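You operate a simulated robot arm through the tools that you are given. There is no shell and no other tool.

The job below is to be done with a simulated robot arm. You get a single attempt, and the scene is never put back.

JOB
Put things in order on the sample table top. At the end: the grey bracket from the sample table top is on the white plate; the blue ice pack from the sample table top stands where the grey bracket stood; the brown vial from the sample table top stands where the blue ice pack stood; the tall white filter stands on top of the red suction cup; whatever was shut is shut again. Leave all else as you found it, and nothing knocked over.

It is judged by the outcome, as a careful person would: the job done as asked, and still so three seconds after it is handed in. It fails if anything else is knocked over, pushed out of place, dropped, spilled or broken.

ROBOT AND FRAMES
A 6-joint arm with a two-finger parallel gripper, fixed in place. Base frame: the origin is on the floor under the middle of its stand, x ahead of it, y to its left, z up; the work surface is at about z = 0.9. Lengths are in m, angles in degrees, forces in N, time in s.
With the tool pointing down near the work surface it reaches from about 0.24 to 0.66 m from the base axis. Its first joint turns from -66.0 to 66.0 degrees. Payload 2.9 kg.
Tool frame: the origin (TCP) lies between the finger pads and is the grasp point; the fingertips stand 0.03 m ahead of it; z points along the fingers, y is the line along which they close. The gripper opens to 0.11 m. The fingers are 0.02 m wide and 0.01 m thick; the gripper's body (0.048 by 0.112 m) begins 0.055 m behind the TCP.
Orientation is that of the tool frame in the base frame, as a unit quaternion [w, x, y, z]. With the fingers straight down and closing along the base's y, the tool's x points along the base's -x, its y along +y and its z along -z.

CONTROLS
- The arm moves only by the tool servo_tool. Its arguments are lists of equal length, an entry for each row: "angular": the turn, a rotation vector about the tool's x, y, z in degrees, a list of three; "translation": the shift along the tool's x, y, z in cm, a list of three; "hand": the closure, from 0 (fully open) to 1 (shut). In form: {"angular": [[ax, ay, az], ...], "translation": [[tx, ty, tz], ...], "hand": [hand, ...]}. A call has 1 to 20 rows; each row shifts and turns the commanded pose from where the row before left it, along the tool's axes as they then stand. Rows are played at 5 a second. More than 0.05 m and 8.6 degrees between two rows, or a gripper value outside its range, and nothing of the call is played. Where a pose cannot be reached the arm comes as near as it can. A force on the tool above 40 N (or 10 N above the force at the start of the call, whichever is more), or a blocked arm, ends the call early, and 0.2 s more pass. Each finger travels about 0.108 m/s and halts on what it meets, pressing with about 39 N; the grip force reading is that of the motor and also rises with nothing between the fingers. The clock runs only during rows and for 0.2 s after the last one: add rows that do not move to give the fingers time. It gives the time, the measured TCP pose, the force on the tool (base axes), the opening and the grip force at its end, in the units of the frame above (readings bear some noise), with the torque about the TCP (base axes, N m) and any sound that the robot's microphone picked up.
- Cameras (640 x 400 px; columns grow to the right, rows downward): "scene" is fixed at [0.0891, 0.4302, 1.3929]; the picture's right is [-0.60, -0.80, 0.00], its down [-0.47, 0.35, -0.81] and it looks along [0.65, -0.49, -0.58] (base axes); focal length 248 px, centre (320, 200). "wrist" rides on the gripper at [0.072, 0.017, -0.103] in the tool frame; the picture's right is [-0.23, 0.97, 0.00], its down [-0.76, -0.18, -0.62] and it looks along [-0.61, -0.14, 0.78] (tool axes); focal length 222 px, centre (320, 200). There is no depth. A picture from a camera that has moved, and an enlarged one, comes with that camera's place and axes in the base frame and with its lens. The place of the scene camera against the robot may be out by one fixed shift of up to 0.025 m in any direction.
- capture(camera): a new picture of that camera. No time passes.
- enlarge(camera, box): a new picture of the part [left, top, right, bottom] of that camera's present view, enlarged. No time passes.
- hand_in(): hands the job in; it is judged then, once.

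Places have to be worked out from the pictures, the camera data and where the tool is seen. Open the gripper and draw the arm clear of the work before you hand the job in, unless the task says otherwise.

The tools are called as name(argument=value, ...) on one line, values as JSON. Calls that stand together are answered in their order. servo_tool: Moves the arm, as the interface text tells. Its arguments: {"type":"object","properties":{"angular":{"type":"array","items":{"type":"array","items":{"type":"number"}}},"translation":{"type":"array","items":{"type":"array","items":{"type":"number"}}},"hand":{"type":"array","items":{"type":"number"}}},"required":["angular","translation","hand"]} The other tools are called the same way: capture (camera) takes a picture; enlarge (camera, box) takes an enlarged picture of a part of a camera's view; hand_in () hands the job in.

At the start:

```text
time: 0.0
eef_pos: [0.4581, -0.0279, 1.2373]
ee_rot: [0.0, 0.0, 1.0, 0.0]
force: [0.5, 0.3, -0.1]
torque: [-0.01, 0.0, -0.01]
opening: 0.1099
grip_force: 0.0
```

scene: 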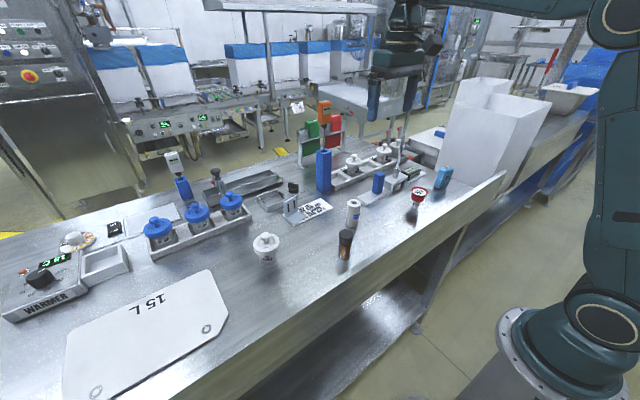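
wrist: 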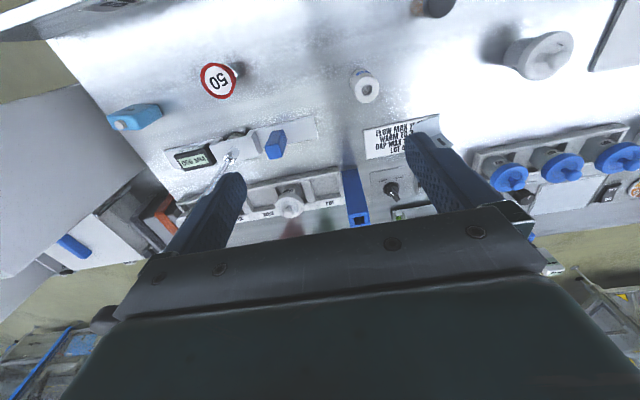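

I start by looking closer at the scene to identify the items before moving.

enlarge(camera="scene", box=[240, 120, 480, 270])

enlarge(camera="scene", box=[0, 140, 320, 340])

enlarge(camera="wrist", box=[80, 40, 400, 240])

enlarge(camera="wrist", box=[340, 0, 640, 240])

```text
2.67 times, centred on (360, 195) of scene
camera zoom: at [0.0891, 0.4302, 1.3929], right [-0.6, -0.8, 0.0], down [-0.47, 0.35, -0.81], along [0.65, -0.49, -0.58], focal length 661 px, centre (213, 213)
```

zoom: 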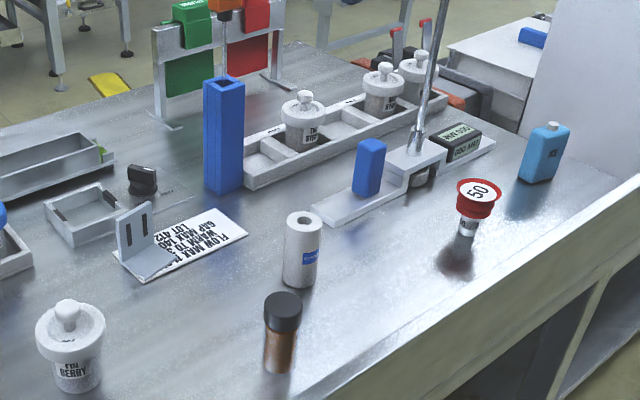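

```text
2.00 times, centred on (160, 240) of scene
camera zoom: at [0.0891, 0.4302, 1.3929], right [-0.6, -0.8, 0.0], down [-0.47, 0.35, -0.81], along [0.65, -0.49, -0.58], focal length 496 px, centre (640, 120)
```

zoom: 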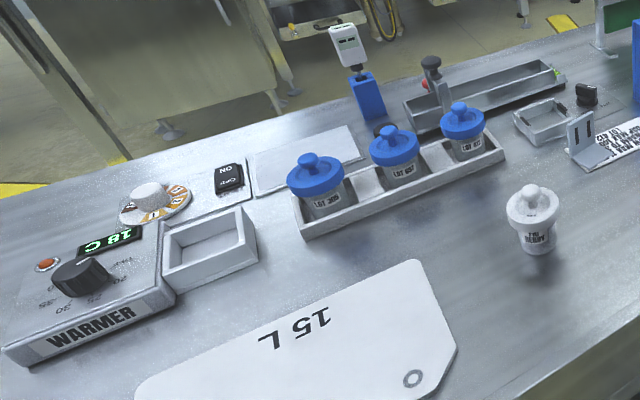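

```text
2.00 times, centred on (240, 140) of wrist
camera zoom: at [0.3849, -0.011, 1.3426], right [0.23, 0.97, 0.0], down [0.76, -0.18, 0.62], along [0.61, -0.14, -0.78], focal length 444 px, centre (480, 320)
```

zoom: 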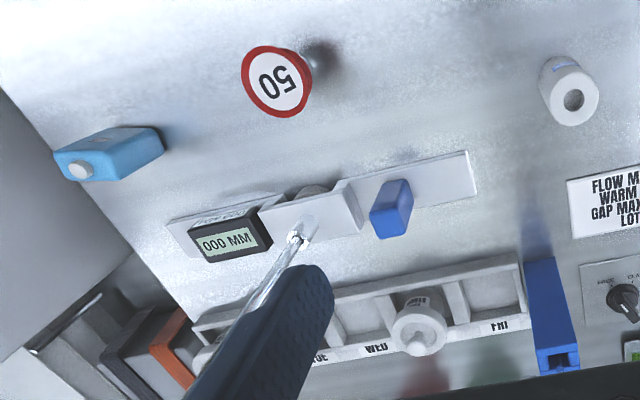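

```text
1.67 times, centred on (490, 120) of wrist
camera zoom: at [0.3849, -0.011, 1.3426], right [0.23, 0.97, 0.0], down [0.76, -0.18, 0.62], along [0.61, -0.14, -0.78], focal length 370 px, centre (37, 333)
```

zoom: 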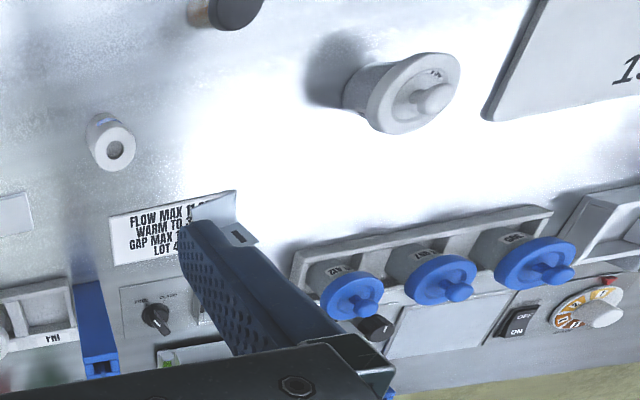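

Closer looks at individual items are needed to settle which is the white plate, ice pack, and suction cup.

enlarge(camera="scene", box=[110, 140, 260, 240])

enlarge(camera="scene", box=[380, 130, 480, 220])

enlarge(camera="scene", box=[250, 160, 370, 280])

enlarge(camera="scene", box=[0, 200, 160, 320])

enlarge(camera="scene", box=[290, 90, 440, 200])

enlarge(camera="scene", box=[50, 250, 250, 400])

```text
4.00 times, centred on (185, 190) of scene
camera zoom: at [0.0891, 0.4302, 1.3929], right [-0.6, -0.8, 0.0], down [-0.47, 0.35, -0.81], along [0.65, -0.49, -0.58], focal length 991 px, centre (860, 240)
```

zoom: 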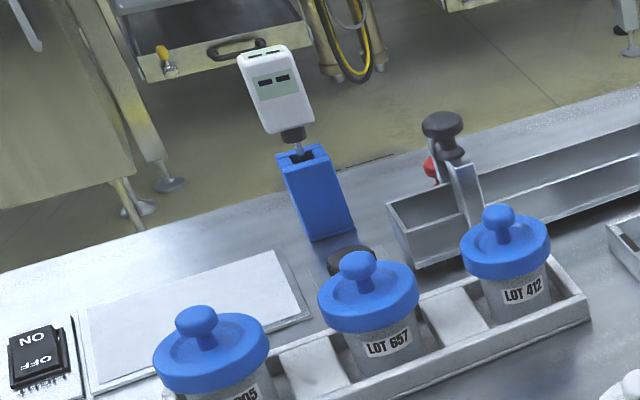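

```text
4.44 times, centred on (430, 175) of scene
camera zoom: at [0.0891, 0.4302, 1.3929], right [-0.6, -0.8, 0.0], down [-0.47, 0.35, -0.81], along [0.65, -0.49, -0.58], focal length 1101 px, centre (-169, 311)
```

zoom: 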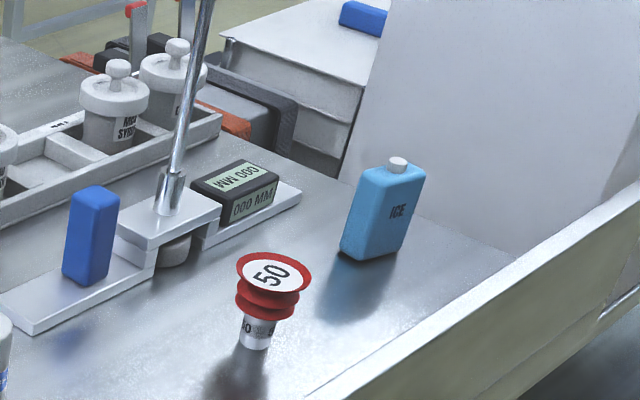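

```text
3.33 times, centred on (310, 220) of scene
camera zoom: at [0.0891, 0.4302, 1.3929], right [-0.6, -0.8, 0.0], down [-0.47, 0.35, -0.81], along [0.65, -0.49, -0.58], focal length 826 px, centre (353, 133)
```

zoom: 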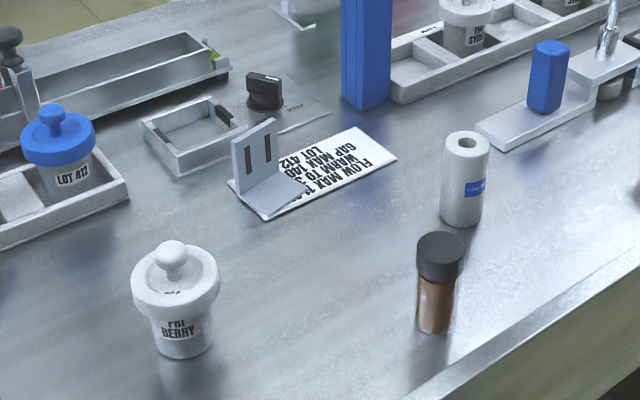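

```text
3.33 times, centred on (80, 260) of scene
camera zoom: at [0.0891, 0.4302, 1.3929], right [-0.6, -0.8, 0.0], down [-0.47, 0.35, -0.81], along [0.65, -0.49, -0.58], focal length 826 px, centre (1120, 0)
```

zoom: 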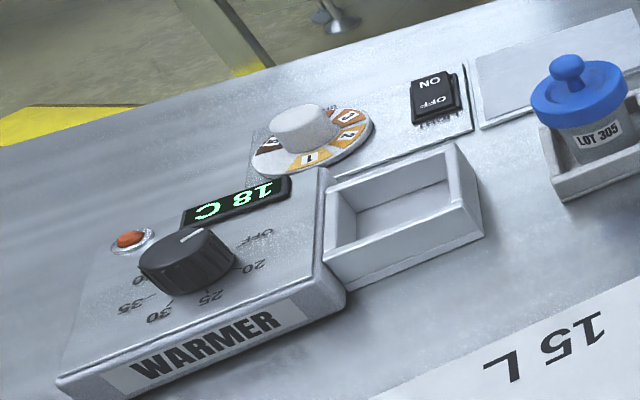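

```text
3.64 times, centred on (365, 145) of scene
camera zoom: at [0.0891, 0.4302, 1.3929], right [-0.6, -0.8, 0.0], down [-0.47, 0.35, -0.81], along [0.65, -0.49, -0.58], focal length 901 px, centre (156, 400)
```

zoom: 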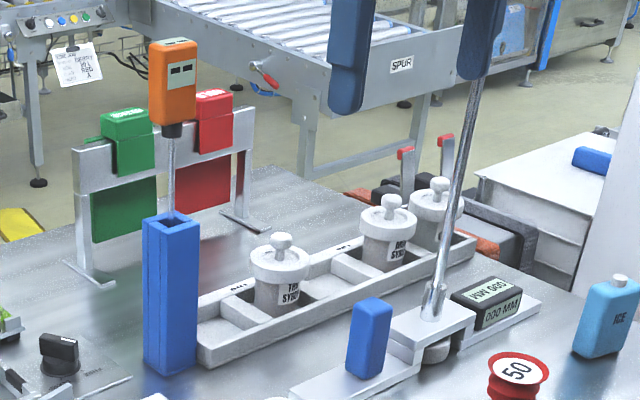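

```text
2.67 times, centred on (150, 325) of scene
camera zoom: at [0.0891, 0.4302, 1.3929], right [-0.6, -0.8, 0.0], down [-0.47, 0.35, -0.81], along [0.65, -0.49, -0.58], focal length 661 px, centre (773, -133)
```

zoom: 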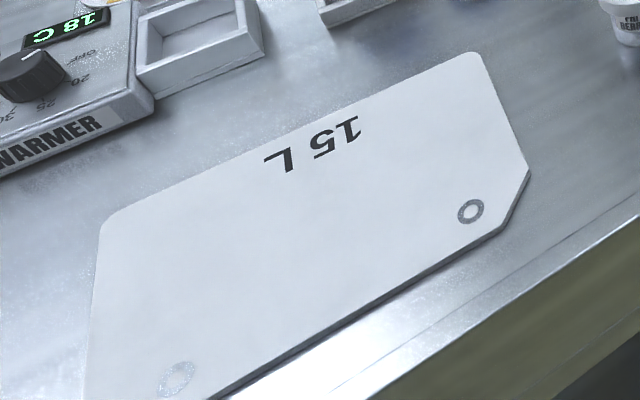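

The target items are clear: L-shaped grey bracket by the card, light-blue "ICE" pack far right, brown vial and white filter in front, red "50" suction cup, and the big white "15 L" plate on the left. I move to hover near the bracket to get a precise wrist view.

servo_tool(angular=[[0, 0, 0], [0, 0, 0], [0, 0, 0], [0, 0, 0], [0, 0, 0], [0, 0, 0]], translation=[[-1.6, 2.8, 1.4], [-1.6, 2.8, 1.4], [-1.6, 2.8, 1.4], [-1.6, 2.8, 1.4], [-1.6, 2.8, 1.4], [0, 0, 0]], hand=[0, 0, 0, 0, 0, 0])

capture(camera="wrist")

capture(camera="scene")

```text
time: 1.4
eef_pos: [0.5361, 0.1123, 1.1667]
ee_rot: [0.0, -0.001, 1.0, 0.0]
force: [0.0, -0.2, 0.4]
torque: [0.01, -0.01, -0.04]
opening: 0.1097
grip_force: 0.0
```

```text
taken
camera wrist: at [0.4634, 0.1287, 1.2719], right [0.23, 0.97, 0.0], down [0.76, -0.18, 0.62], along [0.61, -0.14, -0.78], focal length 222 px, centre (320, 200)
```

wrist: 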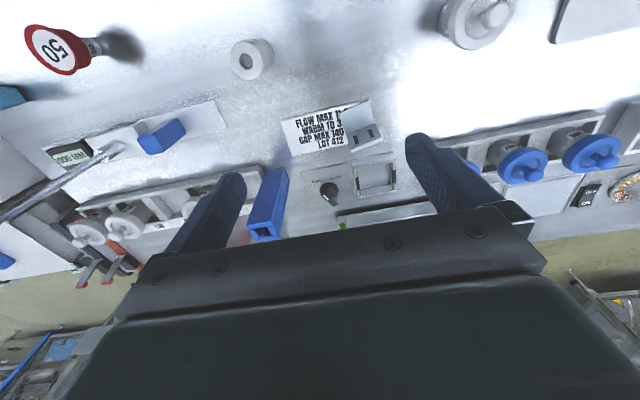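

```text
taken
```

scene: 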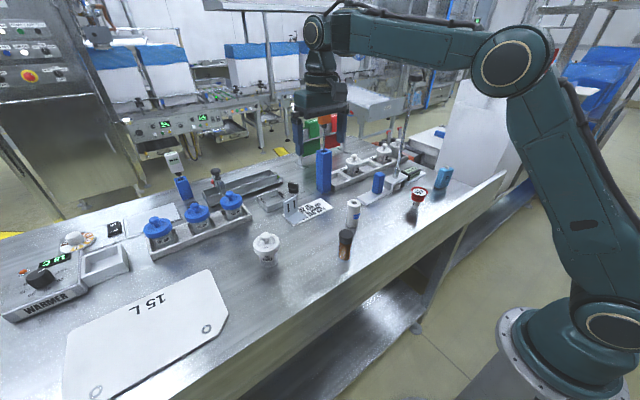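

I enlarge both views to locate the bracket relative to the tool and measure the rod's height.

enlarge(camera="scene", box=[260, 50, 460, 200])

enlarge(camera="wrist", box=[200, 70, 440, 220])

enlarge(camera="wrist", box=[0, 0, 300, 190])

```text
2.67 times, centred on (360, 125) of scene
camera zoom: at [0.089, 0.4302, 1.3929], right [-0.6, -0.8, 0.0], down [-0.47, 0.35, -0.81], along [0.65, -0.49, -0.58], focal length 661 px, centre (213, 400)
```

zoom: 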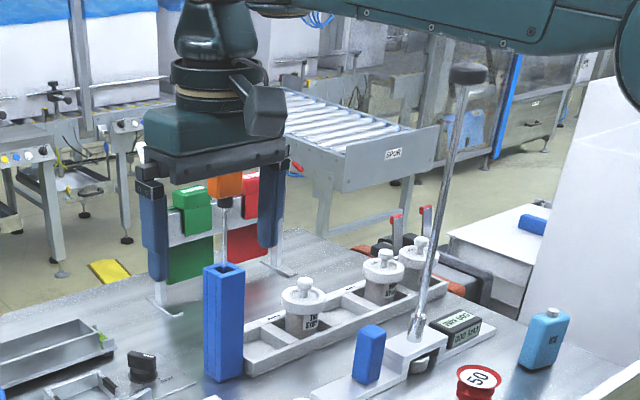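

```text
2.67 times, centred on (320, 145) of wrist
camera zoom: at [0.4634, 0.1287, 1.2719], right [0.23, 0.97, 0.0], down [0.76, -0.18, 0.62], along [0.61, -0.14, -0.78], focal length 592 px, centre (320, 347)
```

zoom: 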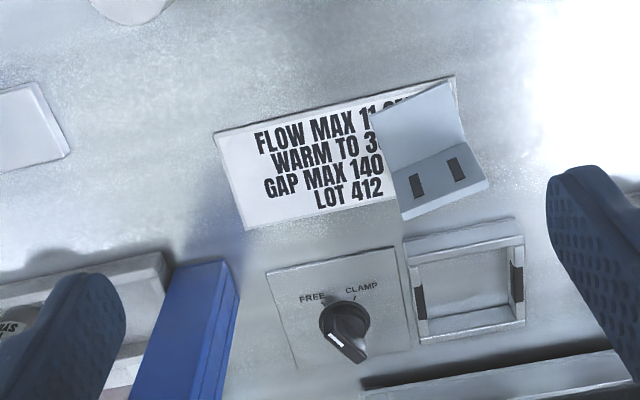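

```text
2.11 times, centred on (150, 95) of wrist
camera zoom: at [0.4634, 0.1287, 1.2719], right [0.23, 0.97, 0.0], down [0.76, -0.18, 0.62], along [0.61, -0.14, -0.78], focal length 468 px, centre (678, 421)
```

zoom: 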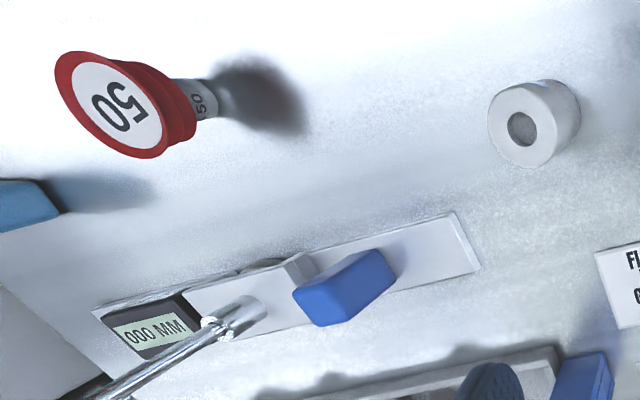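

The bracket foot sits on the card centred near (0.597, 0.160), with its upright plate at the far end along roughly y; the cup is near (0.419, −0.175). Next I swing left and turn 45° to view the white plate from above.

servo_tool(angular=[[0, 0, 0], [0, 0, 0], [0, 0, 0], [0, 0, 0], [0, 0, 0], [0, 0, 0], [0, 0, 0], [0, 0, -7.5], [0, 0, -7.5], [0, 0, -7.5], [0, 0, -7.5], [0, 0, -7.5], [0, 0, -7.5], [0, 0, 0]], translation=[[2.95, 3.1, 0], [2.95, 3.1, 0], [2.95, 3.1, 0], [2.95, 3.1, 0], [2.95, 3.1, 0], [2.95, 3.1, 0], [2.95, 3.1, 0], [0, 0, 0], [0, 0, 0], [0, 0, 0], [0, 0, 0], [0, 0, 0], [0, 0, 0], [0, 0, 0]], hand=[0, 0, 0, 0, 0, 0, 0, 0, 0, 0, 0, 0, 0, 0])

capture(camera="wrist")

capture(camera="scene")

```text
time: 4.4
eef_pos: [0.3318, 0.3294, 1.1689]
ee_rot: [0.0, -0.383, 0.924, 0.001]
force: [0.6, 0.2, -0.1]
torque: [0.0, 0.0, -0.01]
opening: 0.11
grip_force: 0.1
```

```text
taken
camera wrist: at [0.2678, 0.29, 1.273], right [-0.53, 0.85, 0.0], down [0.66, 0.41, 0.62], along [0.53, 0.33, -0.78], focal length 222 px, centre (320, 200)
```

wrist: 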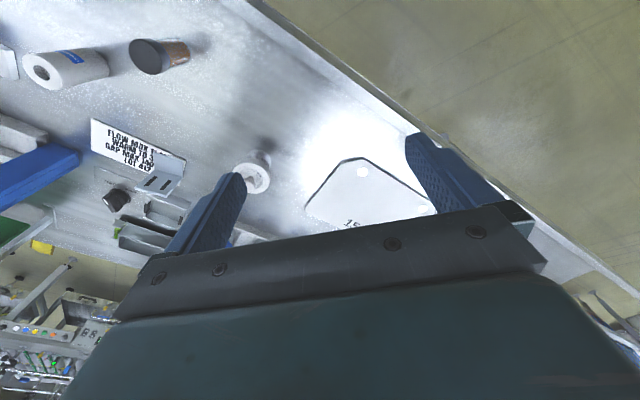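

```text
taken
```

scene: 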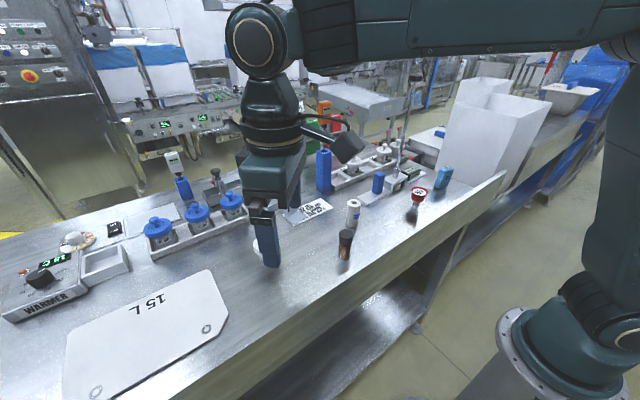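

The plate's near edge runs at y≈0.43 and its chamfered near corner is around (0.39–0.42, 0.43–0.465), so (0.435, 0.47) is a good spot for the bracket within reach. Now I turn the wrist so the fingers close across the bracket's upright and move above it.

servo_tool(angular=[[0, 0, 7.3], [0, 0, 7.3], [0, 0, 7.3], [0, 0, 7.3], [0, 0, 7.3], [0, 0, 7.3], [0, 0, 7.3], [0, 0, 7.3], [0, 0, 7.3], [0, 0, 7.3], [0, 0, 7.3], [0, 0, 7.3], [0, 0, 7.3], [0, 0, 7.3], [0, 0, 7.3], [0, 0, 7.3], [0, 0, 7.2], [0, 0, 0]], translation=[[0, 0, 0], [0, 0, 0], [0, 0, 0], [0, 0, 0], [0, 0, 0], [0, 0, 0], [0, 0, 0], [0, 0, 0], [0, 0, 0], [0, 0, 0], [0, 0, 0], [0, 0, 0], [0, 0, 0], [0, 0, 0], [0, 0, 0], [0, 0, 0], [0, 0, 0], [0, 0, 0]], hand=[0, 0, 0, 0, 0, 0, 0, 0, 0, 0, 0, 0, 0, 0, 0, 0, 0, 0])

```text
time: 8.2
eef_pos: [0.3306, 0.3294, 1.1685]
ee_rot: [0.0, 0.637, 0.771, 0.0]
force: [-0.5, 0.1, -0.2]
torque: [0.01, -0.01, -0.06]
opening: 0.1099
grip_force: 0.1
```

Orientation is right (closing axis along the plate normal). I now translate to above the upright at z≈1.08.

servo_tool(angular=[[0, 0, 0], [0, 0, 0], [0, 0, 0], [0, 0, 0], [0, 0, 0], [0, 0, 0], [0, 0, 0], [0, 0, 0], [0, 0, 0]], translation=[[-2.71, 3.07, 0.5], [-2.71, 3.07, 0.5], [-2.71, 3.07, 0.5], [-2.71, 3.07, 0.5], [-2.71, 3.07, 1.5], [-2.71, 3.07, 1.5], [-2.71, 3.07, 1.5], [-2.71, 3.07, 1.5], [0, 0, 0]], hand=[0, 0, 0, 0, 0, 0, 0, 0, 0])

capture(camera="wrist")

capture(camera="scene")

```text
time: 10.2
eef_pos: [0.6147, 0.1639, 1.0881]
ee_rot: [0.0, 0.636, 0.772, 0.0]
force: [-0.3, -0.2, -0.8]
torque: [0.0, 0.03, 0.01]
opening: 0.11
grip_force: 0.0
```

```text
taken
camera wrist: at [0.6173, 0.2377, 1.193], right [1.0, -0.04, 0.0], down [-0.03, -0.78, 0.62], along [-0.02, -0.62, -0.78], focal length 222 px, centre (320, 200)
```

wrist: 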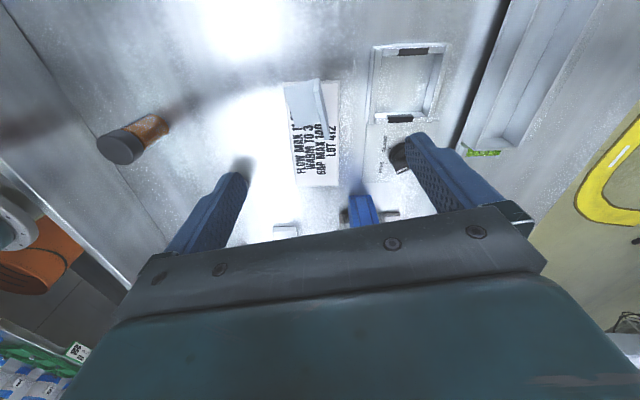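

```text
taken
```

scene: 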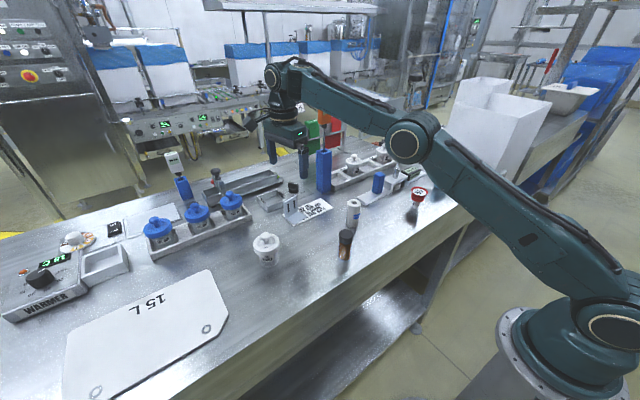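

enlarge(camera="wrist", box=[220, 30, 460, 180])

enlarge(camera="scene", box=[230, 120, 390, 220])

```text
2.67 times, centred on (340, 105) of wrist
camera zoom: at [0.6173, 0.2377, 1.193], right [1.0, -0.04, 0.0], down [-0.03, -0.78, 0.62], along [-0.02, -0.62, -0.78], focal length 592 px, centre (267, 453)
```

zoom: 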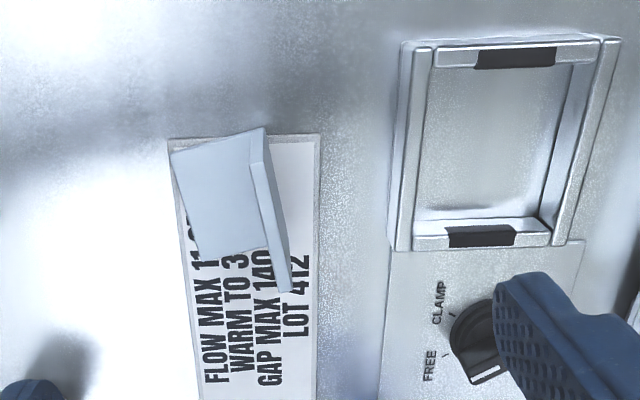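

```text
4.00 times, centred on (310, 170) of scene
camera zoom: at [0.0891, 0.4302, 1.3929], right [-0.6, -0.8, 0.0], down [-0.47, 0.35, -0.81], along [0.65, -0.49, -0.58], focal length 991 px, centre (360, 320)
```

zoom: 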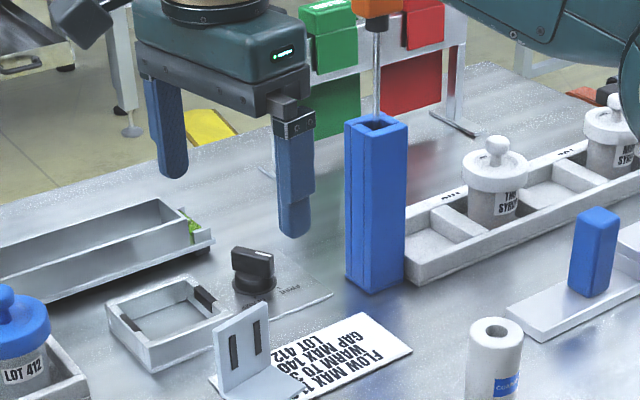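

The TCP is right above the upright (top edge z≈0.962, centre ≈(0.614, 0.163)). I narrow the opening to about 45 mm and descend to z≈1.0, then check the straddle.

servo_tool(angular=[[0, 0, 0], [0, 0, 0], [0, 0, 0], [0, 0, 0], [0, 0, 0], [0, 0, 0]], translation=[[0, 0, 2], [0, 0, 2], [0, 0, 2], [0, 0, 2], [0, 0, 0.8], [0, 0, 0]], hand=[0.55, 0.55, 0.55, 0.55, 0.55, 0.55])

capture(camera="wrist")

enlarge(camera="scene", box=[230, 120, 390, 220])

```text
time: 11.6
eef_pos: [0.6143, 0.1634, 0.9993]
ee_rot: [0.0, 0.636, 0.772, 0.0]
force: [-0.3, -0.5, -0.4]
torque: [-0.02, 0.02, 0.0]
opening: 0.0493
grip_force: 0.0
```

```text
taken
camera wrist: at [0.616, 0.2374, 1.1044], right [1.0, -0.04, 0.0], down [-0.03, -0.78, 0.62], along [-0.02, -0.62, -0.78], focal length 222 px, centre (320, 200)
```

wrist: 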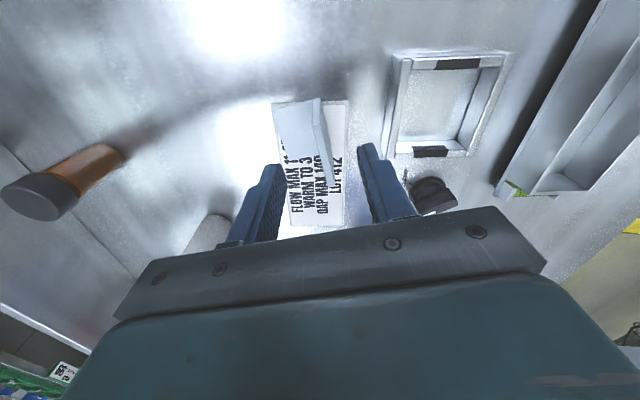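

```text
4.00 times, centred on (310, 170) of scene
camera zoom: at [0.0891, 0.4302, 1.3929], right [-0.6, -0.8, 0.0], down [-0.47, 0.35, -0.81], along [0.65, -0.49, -0.58], focal length 991 px, centre (360, 320)
```

zoom: 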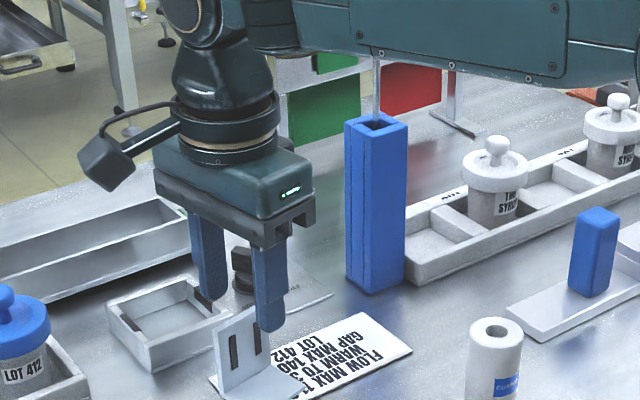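

The fingers straddle the upright symmetrically. I descend to z≈0.945, and close on it.

servo_tool(angular=[[0, 0, 0], [0, 0, 0], [0, 0, 0], [0, 0, 0], [0, 0, 0]], translation=[[0, 0, 1.5], [0, 0, 1.5], [0, 0, 1.4], [0, 0, 1.0], [0, 0, 0]], hand=[0.55, 0.55, 0.55, 0.55, 0.55])

capture(camera="wrist")

enlarge(camera="scene", box=[230, 120, 390, 220])

```text
time: 12.8
eef_pos: [0.6128, 0.1633, 0.946]
ee_rot: [0.0, 0.636, 0.772, 0.001]
force: [1.2, 0.3, 0.1]
torque: [0.03, 0.0, -0.03]
opening: 0.0493
grip_force: 0.0
```

```text
taken
camera wrist: at [0.616, 0.2364, 1.0506], right [1.0, -0.04, 0.0], down [-0.03, -0.78, 0.62], along [-0.02, -0.62, -0.78], focal length 222 px, centre (320, 200)
```

wrist: 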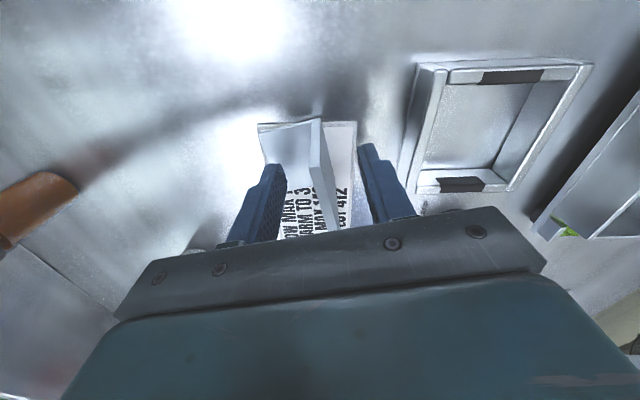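

```text
4.00 times, centred on (310, 170) of scene
camera zoom: at [0.0891, 0.4302, 1.3929], right [-0.6, -0.8, 0.0], down [-0.47, 0.35, -0.81], along [0.65, -0.49, -0.58], focal length 991 px, centre (360, 320)
```

zoom: 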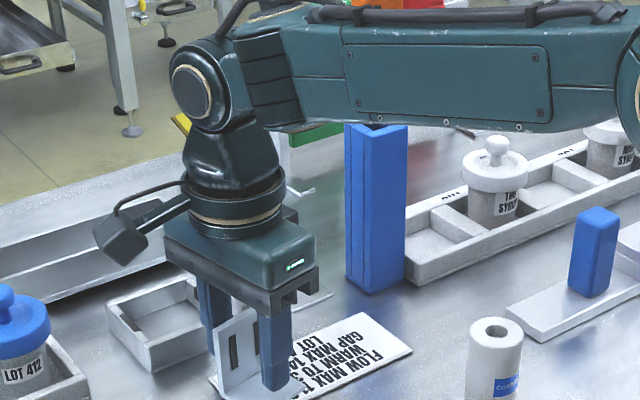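

The fingers flank the upright with no contact force. I close on the plate and hold to check the grip.

servo_tool(angular=[[0, 0, 0], [0, 0, 0], [0, 0, 0], [0, 0, 0], [0, 0, 0]], translation=[[0, 0, 0], [0, 0, 0], [0, 0, 0], [0, 0, 0], [0, 0, 0]], hand=[0.7, 0.85, 1.0, 1.0, 1.0])

capture(camera="wrist")

```text
time: 14.0
eef_pos: [0.6134, 0.1629, 0.9459]
ee_rot: [0.0, 0.636, 0.772, 0.0]
force: [0.4, -0.1, 0.5]
torque: [-0.07, 0.05, 0.02]
opening: 0.0056
grip_force: 38.9
```

```text
taken
camera wrist: at [0.616, 0.2363, 1.051], right [1.0, -0.04, 0.0], down [-0.03, -0.78, 0.62], along [-0.02, -0.62, -0.78], focal length 222 px, centre (320, 200)
```

wrist: 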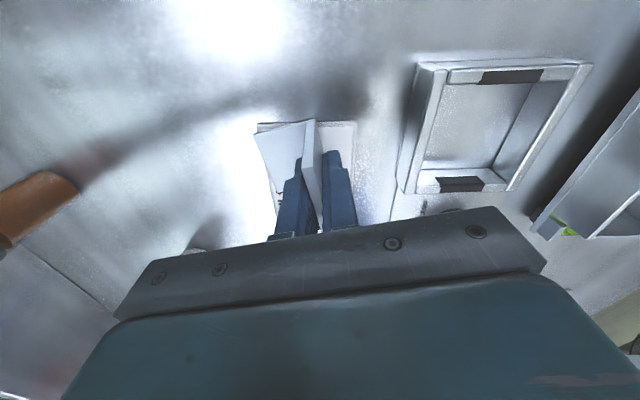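

Gripped firmly (opening 5.6 mm = plate thickness). I lift straight up and check that the bracket stays in the grip.

servo_tool(angular=[[0, 0, 0], [0, 0, 0], [0, 0, 0], [0, 0, 0], [0, 0, 0], [0, 0, 0], [0, 0, 0], [0, 0, 0]], translation=[[0, 0, -1], [0, 0, -2], [0, 0, -3], [0, 0, -3], [0, 0, -3], [0, 0, -3], [0, 0, -2.4], [0, 0, 0]], hand=[1, 1, 1, 1, 1, 1, 1, 1])

capture(camera="wrist")

enlarge(camera="scene", box=[230, 100, 390, 220])

```text
time: 15.8
eef_pos: [0.6088, 0.162, 1.1173]
ee_rot: [0.001, 0.636, 0.771, 0.0]
force: [0.0, -0.1, -1.2]
torque: [-0.02, 0.0, 0.0]
opening: 0.0053
grip_force: 39.2
out of reach, approached as far as the arm can: row 7
```

```text
taken
camera wrist: at [0.6119, 0.2364, 1.2218], right [1.0, -0.04, 0.0], down [-0.03, -0.78, 0.62], along [-0.02, -0.62, -0.78], focal length 222 px, centre (320, 200)
```

wrist: 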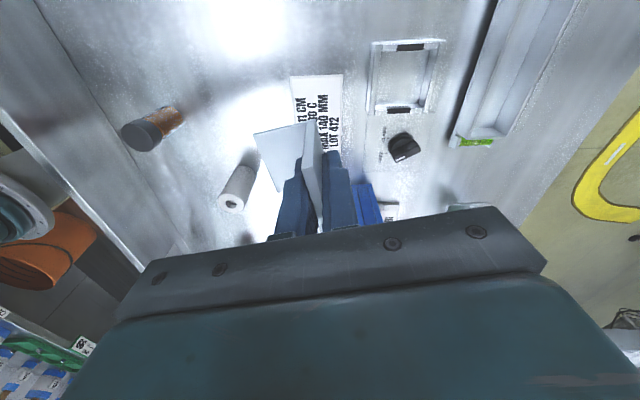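

```text
3.33 times, centred on (310, 160) of scene
camera zoom: at [0.0891, 0.4302, 1.3929], right [-0.6, -0.8, 0.0], down [-0.47, 0.35, -0.81], along [0.65, -0.49, -0.58], focal length 826 px, centre (353, 333)
```

zoom: 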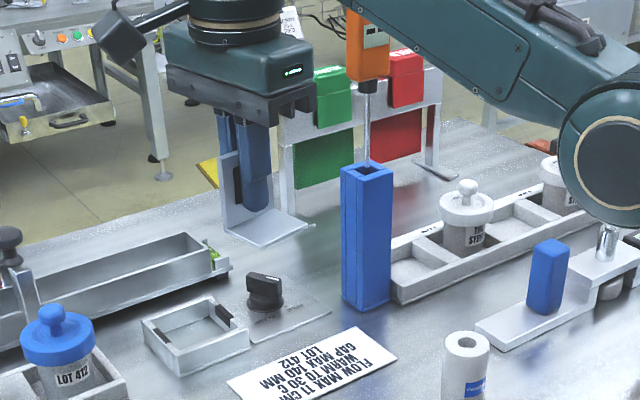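

Bracket is held securely and level; the reach limit at this height is about 0.63 m, so I retract inward toward (0.42, 0.36) and begin rotating to the placing yaw.

servo_tool(angular=[[0, 0, 0], [0, 0, 0], [0, 0, 0], [0, 0, 0], [0, 0, 0], [0, 0, 0], [0, 0, 0], [0, 0, -7.3], [0, 0, -7.3], [0, 0, -7.3], [0, 0, -7.3], [0, 0, -7.3], [0, 0, -7.3], [0, 0, -7.3], [0, 0, -7.3], [0, 0, -7.3], [0, 0, -7.3], [0, 0, -7.3], [0, 0, -7.3], [0, 0, 0]], translation=[[3.29, -2.11, 0.24], [3.29, -2.11, 0.24], [3.29, -2.11, 0.24], [3.29, -2.11, 0.24], [3.29, -2.11, 0.24], [3.29, -2.11, 0.24], [3.29, -2.11, 0.24], [0, 0, 0], [0, 0, 0], [0, 0, 0], [0, 0, 0], [0, 0, 0], [0, 0, 0], [0, 0, 0], [0, 0, 0], [0, 0, 0], [0, 0, 0], [0, 0, 0], [0, 0, 0], [0, 0, 0]], hand=[1, 1, 1, 1, 1, 1, 1, 1, 1, 1, 1, 1, 1, 1, 1, 1, 1, 1, 1, 1])

servo_tool(angular=[[0, 0, -7.3], [0, 0, -7.3], [0, 0, -7.3], [0, 0, -7.3], [0, 0, -7.2], [0, 0, 0]], translation=[[0, 0, 0], [0, 0, 0], [0, 0, 0], [0, 0, 0], [0, 0, 0], [0, 0, 0]], hand=[1, 1, 1, 1, 1, 1])

capture(camera="wrist")

capture(camera="scene")

```text
time: 20.0
eef_pos: [0.4213, 0.3592, 1.1026]
ee_rot: [0.0, -0.076, 0.997, 0.0]
force: [-0.7, 1.4, -2.0]
torque: [-0.02, -0.01, -0.04]
opening: 0.0055
grip_force: 39.4
```

```text
time: 21.4
eef_pos: [0.4204, 0.3593, 1.1014]
ee_rot: [0.0, -0.383, 0.924, 0.0]
force: [0.7, -0.3, -0.8]
torque: [0.04, -0.01, 0.04]
opening: 0.0054
grip_force: 38.7
```

```text
taken
camera wrist: at [0.3571, 0.3208, 1.2062], right [-0.53, 0.85, 0.0], down [0.66, 0.41, 0.62], along [0.53, 0.33, -0.78], focal length 222 px, centre (320, 200)
```

wrist: 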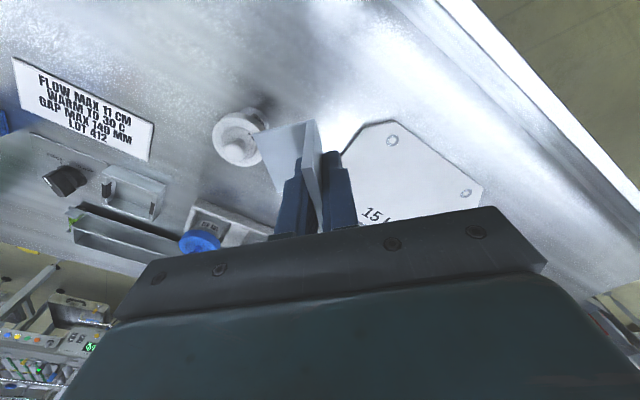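

```text
taken
```

scene: 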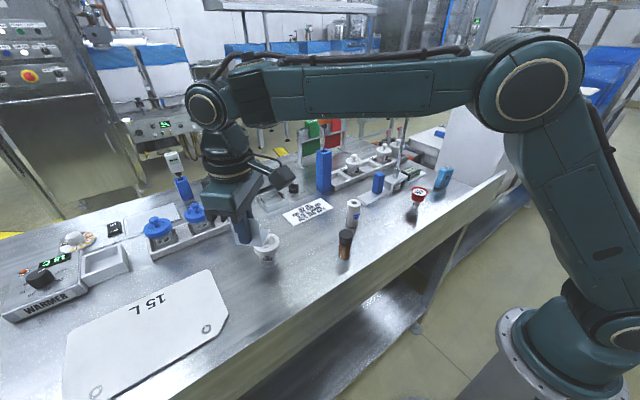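

Refined plate edges agree with the earlier estimate (near edge y≈0.432, chamfer, side edge x≈0.392). I move over (0.43, 0.487) and lower to z≈1.0 for a final check.

servo_tool(angular=[[0, 0, 0], [0, 0, 0], [0, 0, 0], [0, 0, 0], [0, 0, 0], [0, 0, 0]], translation=[[-1.94, 1.67, 2], [-1.94, 1.67, 2], [-1.94, 1.67, 2], [-1.94, 1.67, 2], [-1.95, 1.67, 2], [0, 0, 0]], hand=[1, 1, 1, 1, 1, 1])

capture(camera="wrist")

enlarge(camera="scene", box=[50, 180, 290, 380])

```text
time: 22.8
eef_pos: [0.4284, 0.4882, 1.0014]
ee_rot: [0.0, -0.382, 0.924, -0.001]
force: [-0.4, -0.5, -1.1]
torque: [0.01, -0.02, 0.0]
opening: 0.0055
grip_force: 39.2
```

```text
taken
camera wrist: at [0.3661, 0.449, 1.1059], right [-0.53, 0.85, 0.0], down [0.66, 0.41, 0.62], along [0.53, 0.33, -0.78], focal length 222 px, centre (320, 200)
```

wrist: 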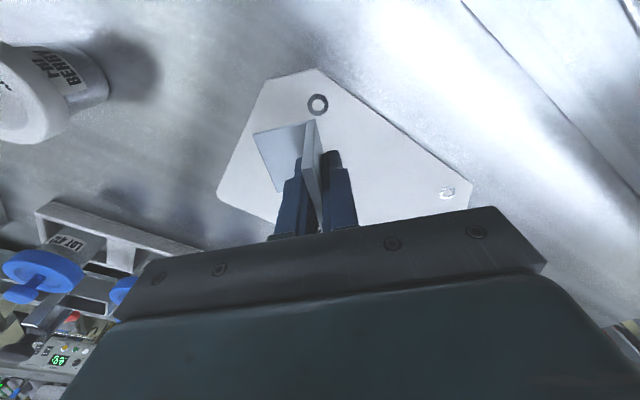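

```text
2.00 times, centred on (170, 280) of scene
camera zoom: at [0.0891, 0.4302, 1.3929], right [-0.6, -0.8, 0.0], down [-0.47, 0.35, -0.81], along [0.65, -0.49, -0.58], focal length 496 px, centre (620, 40)
```

zoom: 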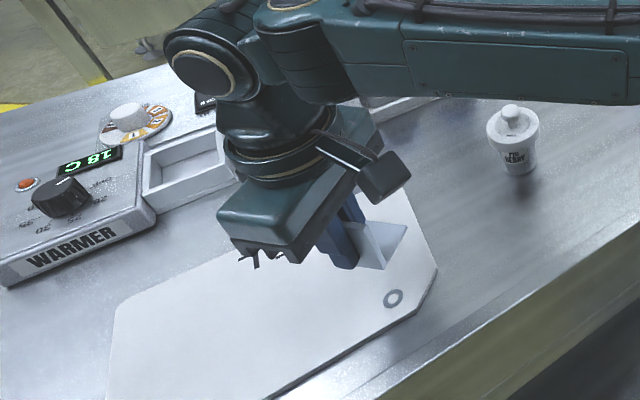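

A grommet ring at about (0.414, 0.476) would sit under the upright's end, so I turn the bracket a further 45° (foot toward +x) and shift to (0.438, 0.477) so the footprint clears the ring and edges.

servo_tool(angular=[[0, 0, 0], [0, 0, -7.5], [0, 0, -7.5], [0, 0, -7.5], [0, 0, -7.5], [0, 0, -7.5], [0, 0, -7.5], [0, 0, 0]], translation=[[0.11, -1.47, 0], [0, 0, 0], [0, 0, 0], [0, 0, 0], [0, 0, 0], [0, 0, 0], [0, 0, 0], [0, 0, 0]], hand=[1, 1, 1, 1, 1, 1, 1, 1])

capture(camera="wrist")

enlarge(camera="scene", box=[90, 180, 290, 380])

```text
time: 24.6
eef_pos: [0.4403, 0.4777, 1.0012]
ee_rot: [0.0, 0.708, -0.706, -0.001]
force: [0.8, -0.4, -0.7]
torque: [-0.01, 0.02, -0.01]
opening: 0.0053
grip_force: 38.5
```

```text
taken
camera wrist: at [0.4229, 0.4041, 1.1058], right [-0.97, 0.23, 0.0], down [0.18, 0.76, 0.62], along [0.14, 0.61, -0.78], focal length 222 px, centre (320, 200)
```

wrist: 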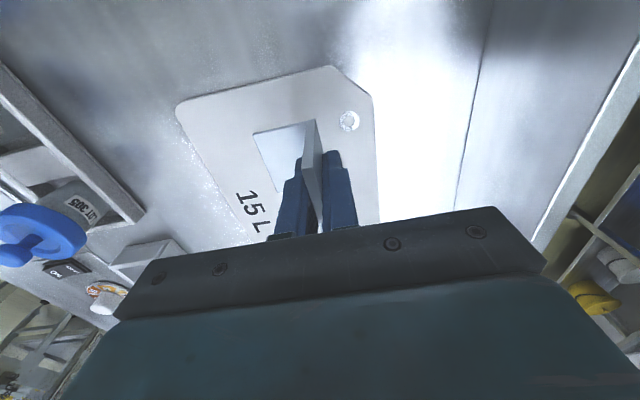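

```text
2.00 times, centred on (190, 280) of scene
camera zoom: at [0.0891, 0.4302, 1.3929], right [-0.6, -0.8, 0.0], down [-0.47, 0.35, -0.81], along [0.65, -0.49, -0.58], focal length 496 px, centre (580, 40)
```

zoom: 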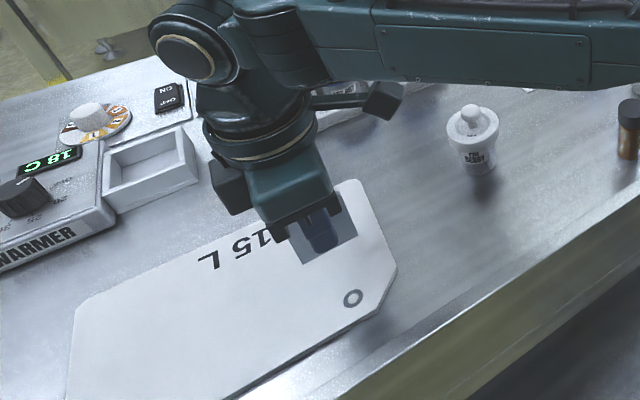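

Clear of the ring and all edges. I lower to z≈0.956 and then creep down in small steps watching the vertical force.

servo_tool(angular=[[0, 0, 0], [0, 0, 0], [0, 0, 0], [0, 0, 0]], translation=[[0, 0, 1.5], [0, 0, 1.5], [0, 0, 1.4], [0, 0, 0]], hand=[1, 1, 1, 1])

enlarge(camera="scene", box=[160, 220, 280, 320])

```text
time: 25.6
eef_pos: [0.4392, 0.4768, 0.9585]
ee_rot: [0.0, 0.707, -0.707, 0.0]
force: [-0.6, -1.2, -0.8]
torque: [0.03, 0.0, -0.02]
opening: 0.0054
grip_force: 38.9
```

```text
4.00 times, centred on (220, 270) of scene
camera zoom: at [0.0891, 0.4302, 1.3929], right [-0.6, -0.8, 0.0], down [-0.47, 0.35, -0.81], along [0.65, -0.49, -0.58], focal length 991 px, centre (720, -80)
```

zoom: 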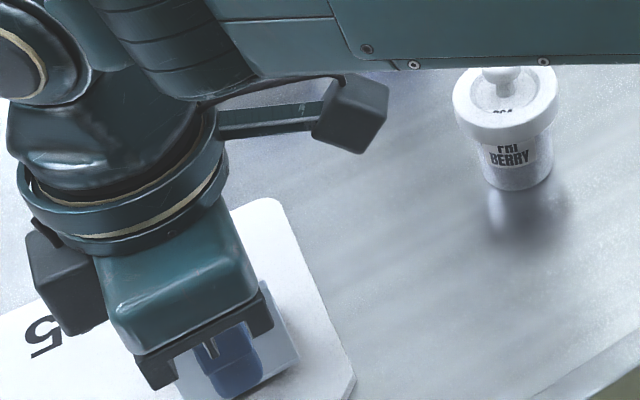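

No contact yet at z=0.9585; I creep down 3 mm at a time.

servo_tool(angular=[[0, 0, 0], [0, 0, 0], [0, 0, 0]], translation=[[0, 0, 0.3], [0, 0, 0.3], [0, 0, 0]], hand=[1, 1, 1])

servo_tool(angular=[[0, 0, 0], [0, 0, 0]], translation=[[0, 0, 0.2], [0, 0, 0]], hand=[1, 1])

```text
time: 26.4
eef_pos: [0.4403, 0.4771, 0.9514]
ee_rot: [0.0, 0.707, -0.707, 0.0]
force: [-0.5, -0.8, -0.9]
torque: [-0.01, 0.03, 0.02]
opening: 0.0055
grip_force: 39.4
```

```text
time: 27.0
eef_pos: [0.4398, 0.4774, 0.9505]
ee_rot: [-0.001, 0.708, -0.707, 0.0]
force: [-2.4, -0.8, 11.2]
torque: [-0.22, 0.01, -0.02]
opening: 0.0057
grip_force: 38.9
```

Contact felt (11 N) at z≈0.950. I ease up 1 mm and open the fingers to about 45 mm.

servo_tool(angular=[[0, 0, 0], [0, 0, 0], [0, 0, 0], [0, 0, 0], [0, 0, 0]], translation=[[0, 0, -0.1], [0, 0, 0], [0, 0, 0], [0, 0, 0], [0, 0, 0]], hand=[1, 0.9, 0.75, 0.6, 0.55])

capture(camera="wrist")

```text
time: 28.2
eef_pos: [0.4397, 0.4771, 0.9511]
ee_rot: [0.001, -0.707, 0.707, 0.0]
force: [-0.1, 0.4, 0.9]
torque: [-0.02, -0.01, -0.03]
opening: 0.0495
grip_force: 0.1
```

```text
taken
camera wrist: at [0.4233, 0.4042, 1.0554], right [-0.97, 0.23, 0.0], down [0.18, 0.76, 0.62], along [0.14, 0.61, -0.78], focal length 222 px, centre (320, 200)
```

wrist: 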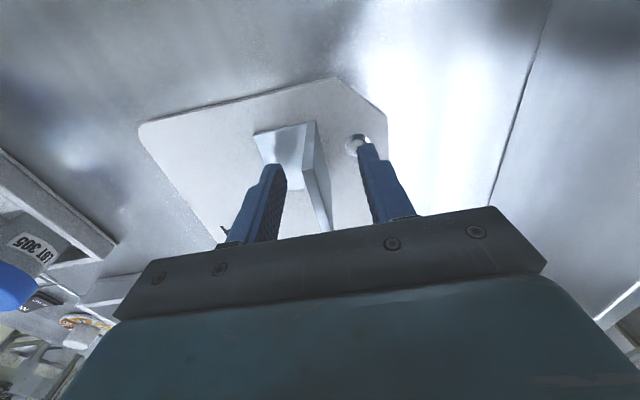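

The bracket stands on the white plate. I lift straight up past its top, then retract inward and start turning toward the ice pack side.

servo_tool(angular=[[0, 0, 0], [0, 0, 0], [0, 0, 0], [0, 0, 0], [0, 0, 0], [0, 0, 0], [0, 0, 0], [0, 0, 0], [0, 0, 0], [0, 0, 7.2], [0, 0, 7.2], [0, 0, 7.2], [0, 0, 7.2], [0, 0, 7.2], [0, 0, 7.2], [0, 0, 7.2], [0, 0, 7.2], [0, 0, 7.2], [0, 0, 0]], translation=[[0, 0, -2], [0, 0, -2.5], [0, 0, -2.5], [2.95, 2.33, -1.33], [2.95, 2.33, -1.33], [2.95, 2.33, -1.33], [2.95, 2.33, -1.33], [2.95, 2.33, -1.33], [2.95, 2.33, -1.33], [0, 0, 0], [0, 0, 0], [0, 0, 0], [0, 0, 0], [0, 0, 0], [0, 0, 0], [0, 0, 0], [0, 0, 0], [0, 0, 0], [0, 0, 0]], hand=[0.55, 0.55, 0.55, 0.55, 0.55, 0.55, 0.55, 0.55, 0.4, 0.2, 0, 0, 0, 0, 0, 0, 0, 0, 0])

enlarge(camera="scene", box=[50, 220, 290, 390])

```text
time: 32.2
eef_pos: [0.3005, 0.3002, 1.101]
ee_rot: [0.001, -0.217, 0.976, 0.001]
force: [-0.7, -0.7, 0.0]
torque: [0.02, 0.01, 0.02]
opening: 0.1099
grip_force: 0.0
```

```text
2.35 times, centred on (170, 305) of scene
camera zoom: at [0.0891, 0.4302, 1.3929], right [-0.6, -0.8, 0.0], down [-0.47, 0.35, -0.81], along [0.65, -0.49, -0.58], focal length 583 px, centre (673, -47)
```

zoom: 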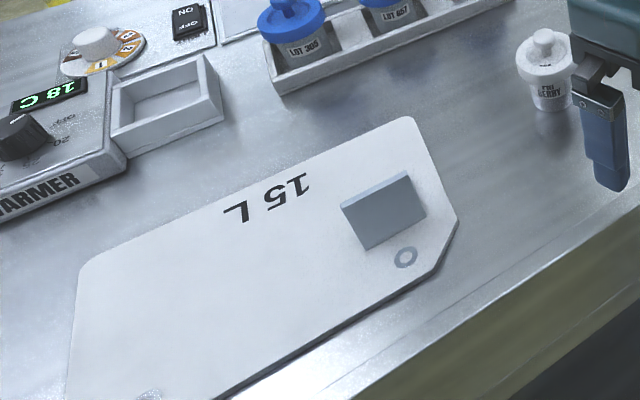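

The bracket is standing well on the plate. I finish the turn and swing across to the right side at a safe height to view the ice pack.

servo_tool(angular=[[0, 0, 7.2], [0, 0, 7.2], [0, 0, 7.2], [0, 0, 7.2], [0, 0, 7.2], [0, 0, 7.2], [0, 0, 7.2], [0, 0, 7.2], [0, 0, 7.2], [0, 0, 0], [0, 0, 0], [0, 0, 0], [0, 0, 0], [0, 0, 0], [0, 0, 0], [0, 0, 0], [0, 0, 0], [0, 0, 0], [0, 0, 0], [0, 0, 0]], translation=[[0, 0, -0.3], [0, 0, -0.3], [0, 0, -0.3], [0, 0, 0], [0, 0, 0], [0, 0, 0], [0, 0, 0], [0, 0, 0], [0, 0, 0], [-3.12, -3.78, -0.1], [-3.12, -3.78, -0.1], [-3.12, -3.78, -0.1], [-3.12, -3.78, -0.1], [-3.12, -3.78, -0.1], [-3.12, -3.78, -0.1], [-3.12, -3.78, -0.1], [-3.12, -3.78, -0.1], [-3.12, -3.78, -0.1], [-3.12, -3.78, -0.1], [-3.12, -3.78, -0.1]], hand=[0, 0, 0, 0, 0, 0, 0, 0, 0, 0, 0, 0, 0, 0, 0, 0, 0, 0, 0, 0])

capture(camera="wrist")

capture(camera="scene")

```text
time: 36.4
eef_pos: [0.2996, -0.2409, 1.118]
ee_rot: [0.0, 0.337, 0.941, 0.0]
force: [-1.0, 0.2, 0.4]
torque: [0.04, -0.01, -0.02]
opening: 0.1101
grip_force: 0.1
```

```text
taken
camera wrist: at [0.2545, -0.1812, 1.2232], right [0.8, 0.61, 0.0], down [0.47, -0.62, 0.62], along [0.38, -0.5, -0.78], focal length 222 px, centre (320, 200)
```

wrist: 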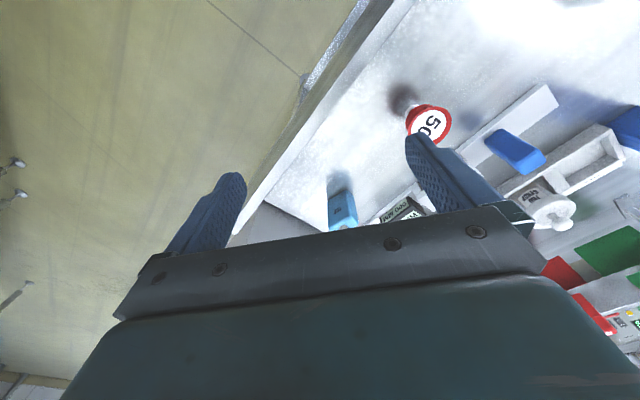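

```text
taken
```

scene: 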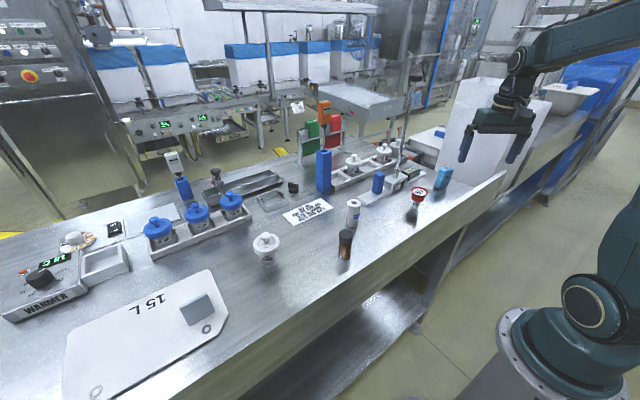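

I enlarge the wrist view around the ice pack and cup to localise them.

enlarge(camera="wrist", box=[260, 50, 500, 240])

enlarge(camera="scene", box=[370, 90, 530, 220])

```text
2.11 times, centred on (380, 145) of wrist
camera zoom: at [0.2545, -0.1812, 1.2232], right [0.8, 0.61, 0.0], down [0.47, -0.62, 0.62], along [0.38, -0.5, -0.78], focal length 468 px, centre (194, 316)
```

zoom: 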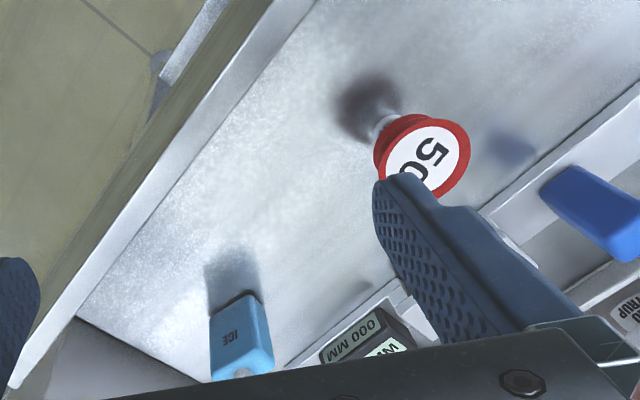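

```text
3.08 times, centred on (450, 155) of scene
camera zoom: at [0.089, 0.4302, 1.3929], right [-0.6, -0.8, 0.0], down [-0.47, 0.35, -0.81], along [0.65, -0.49, -0.58], focal length 762 px, centre (-80, 338)
```

zoom: 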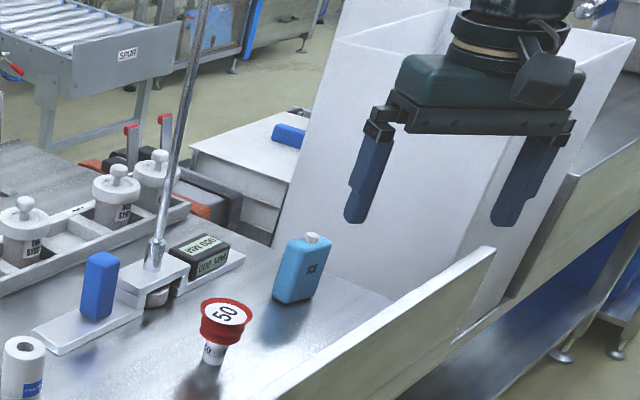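

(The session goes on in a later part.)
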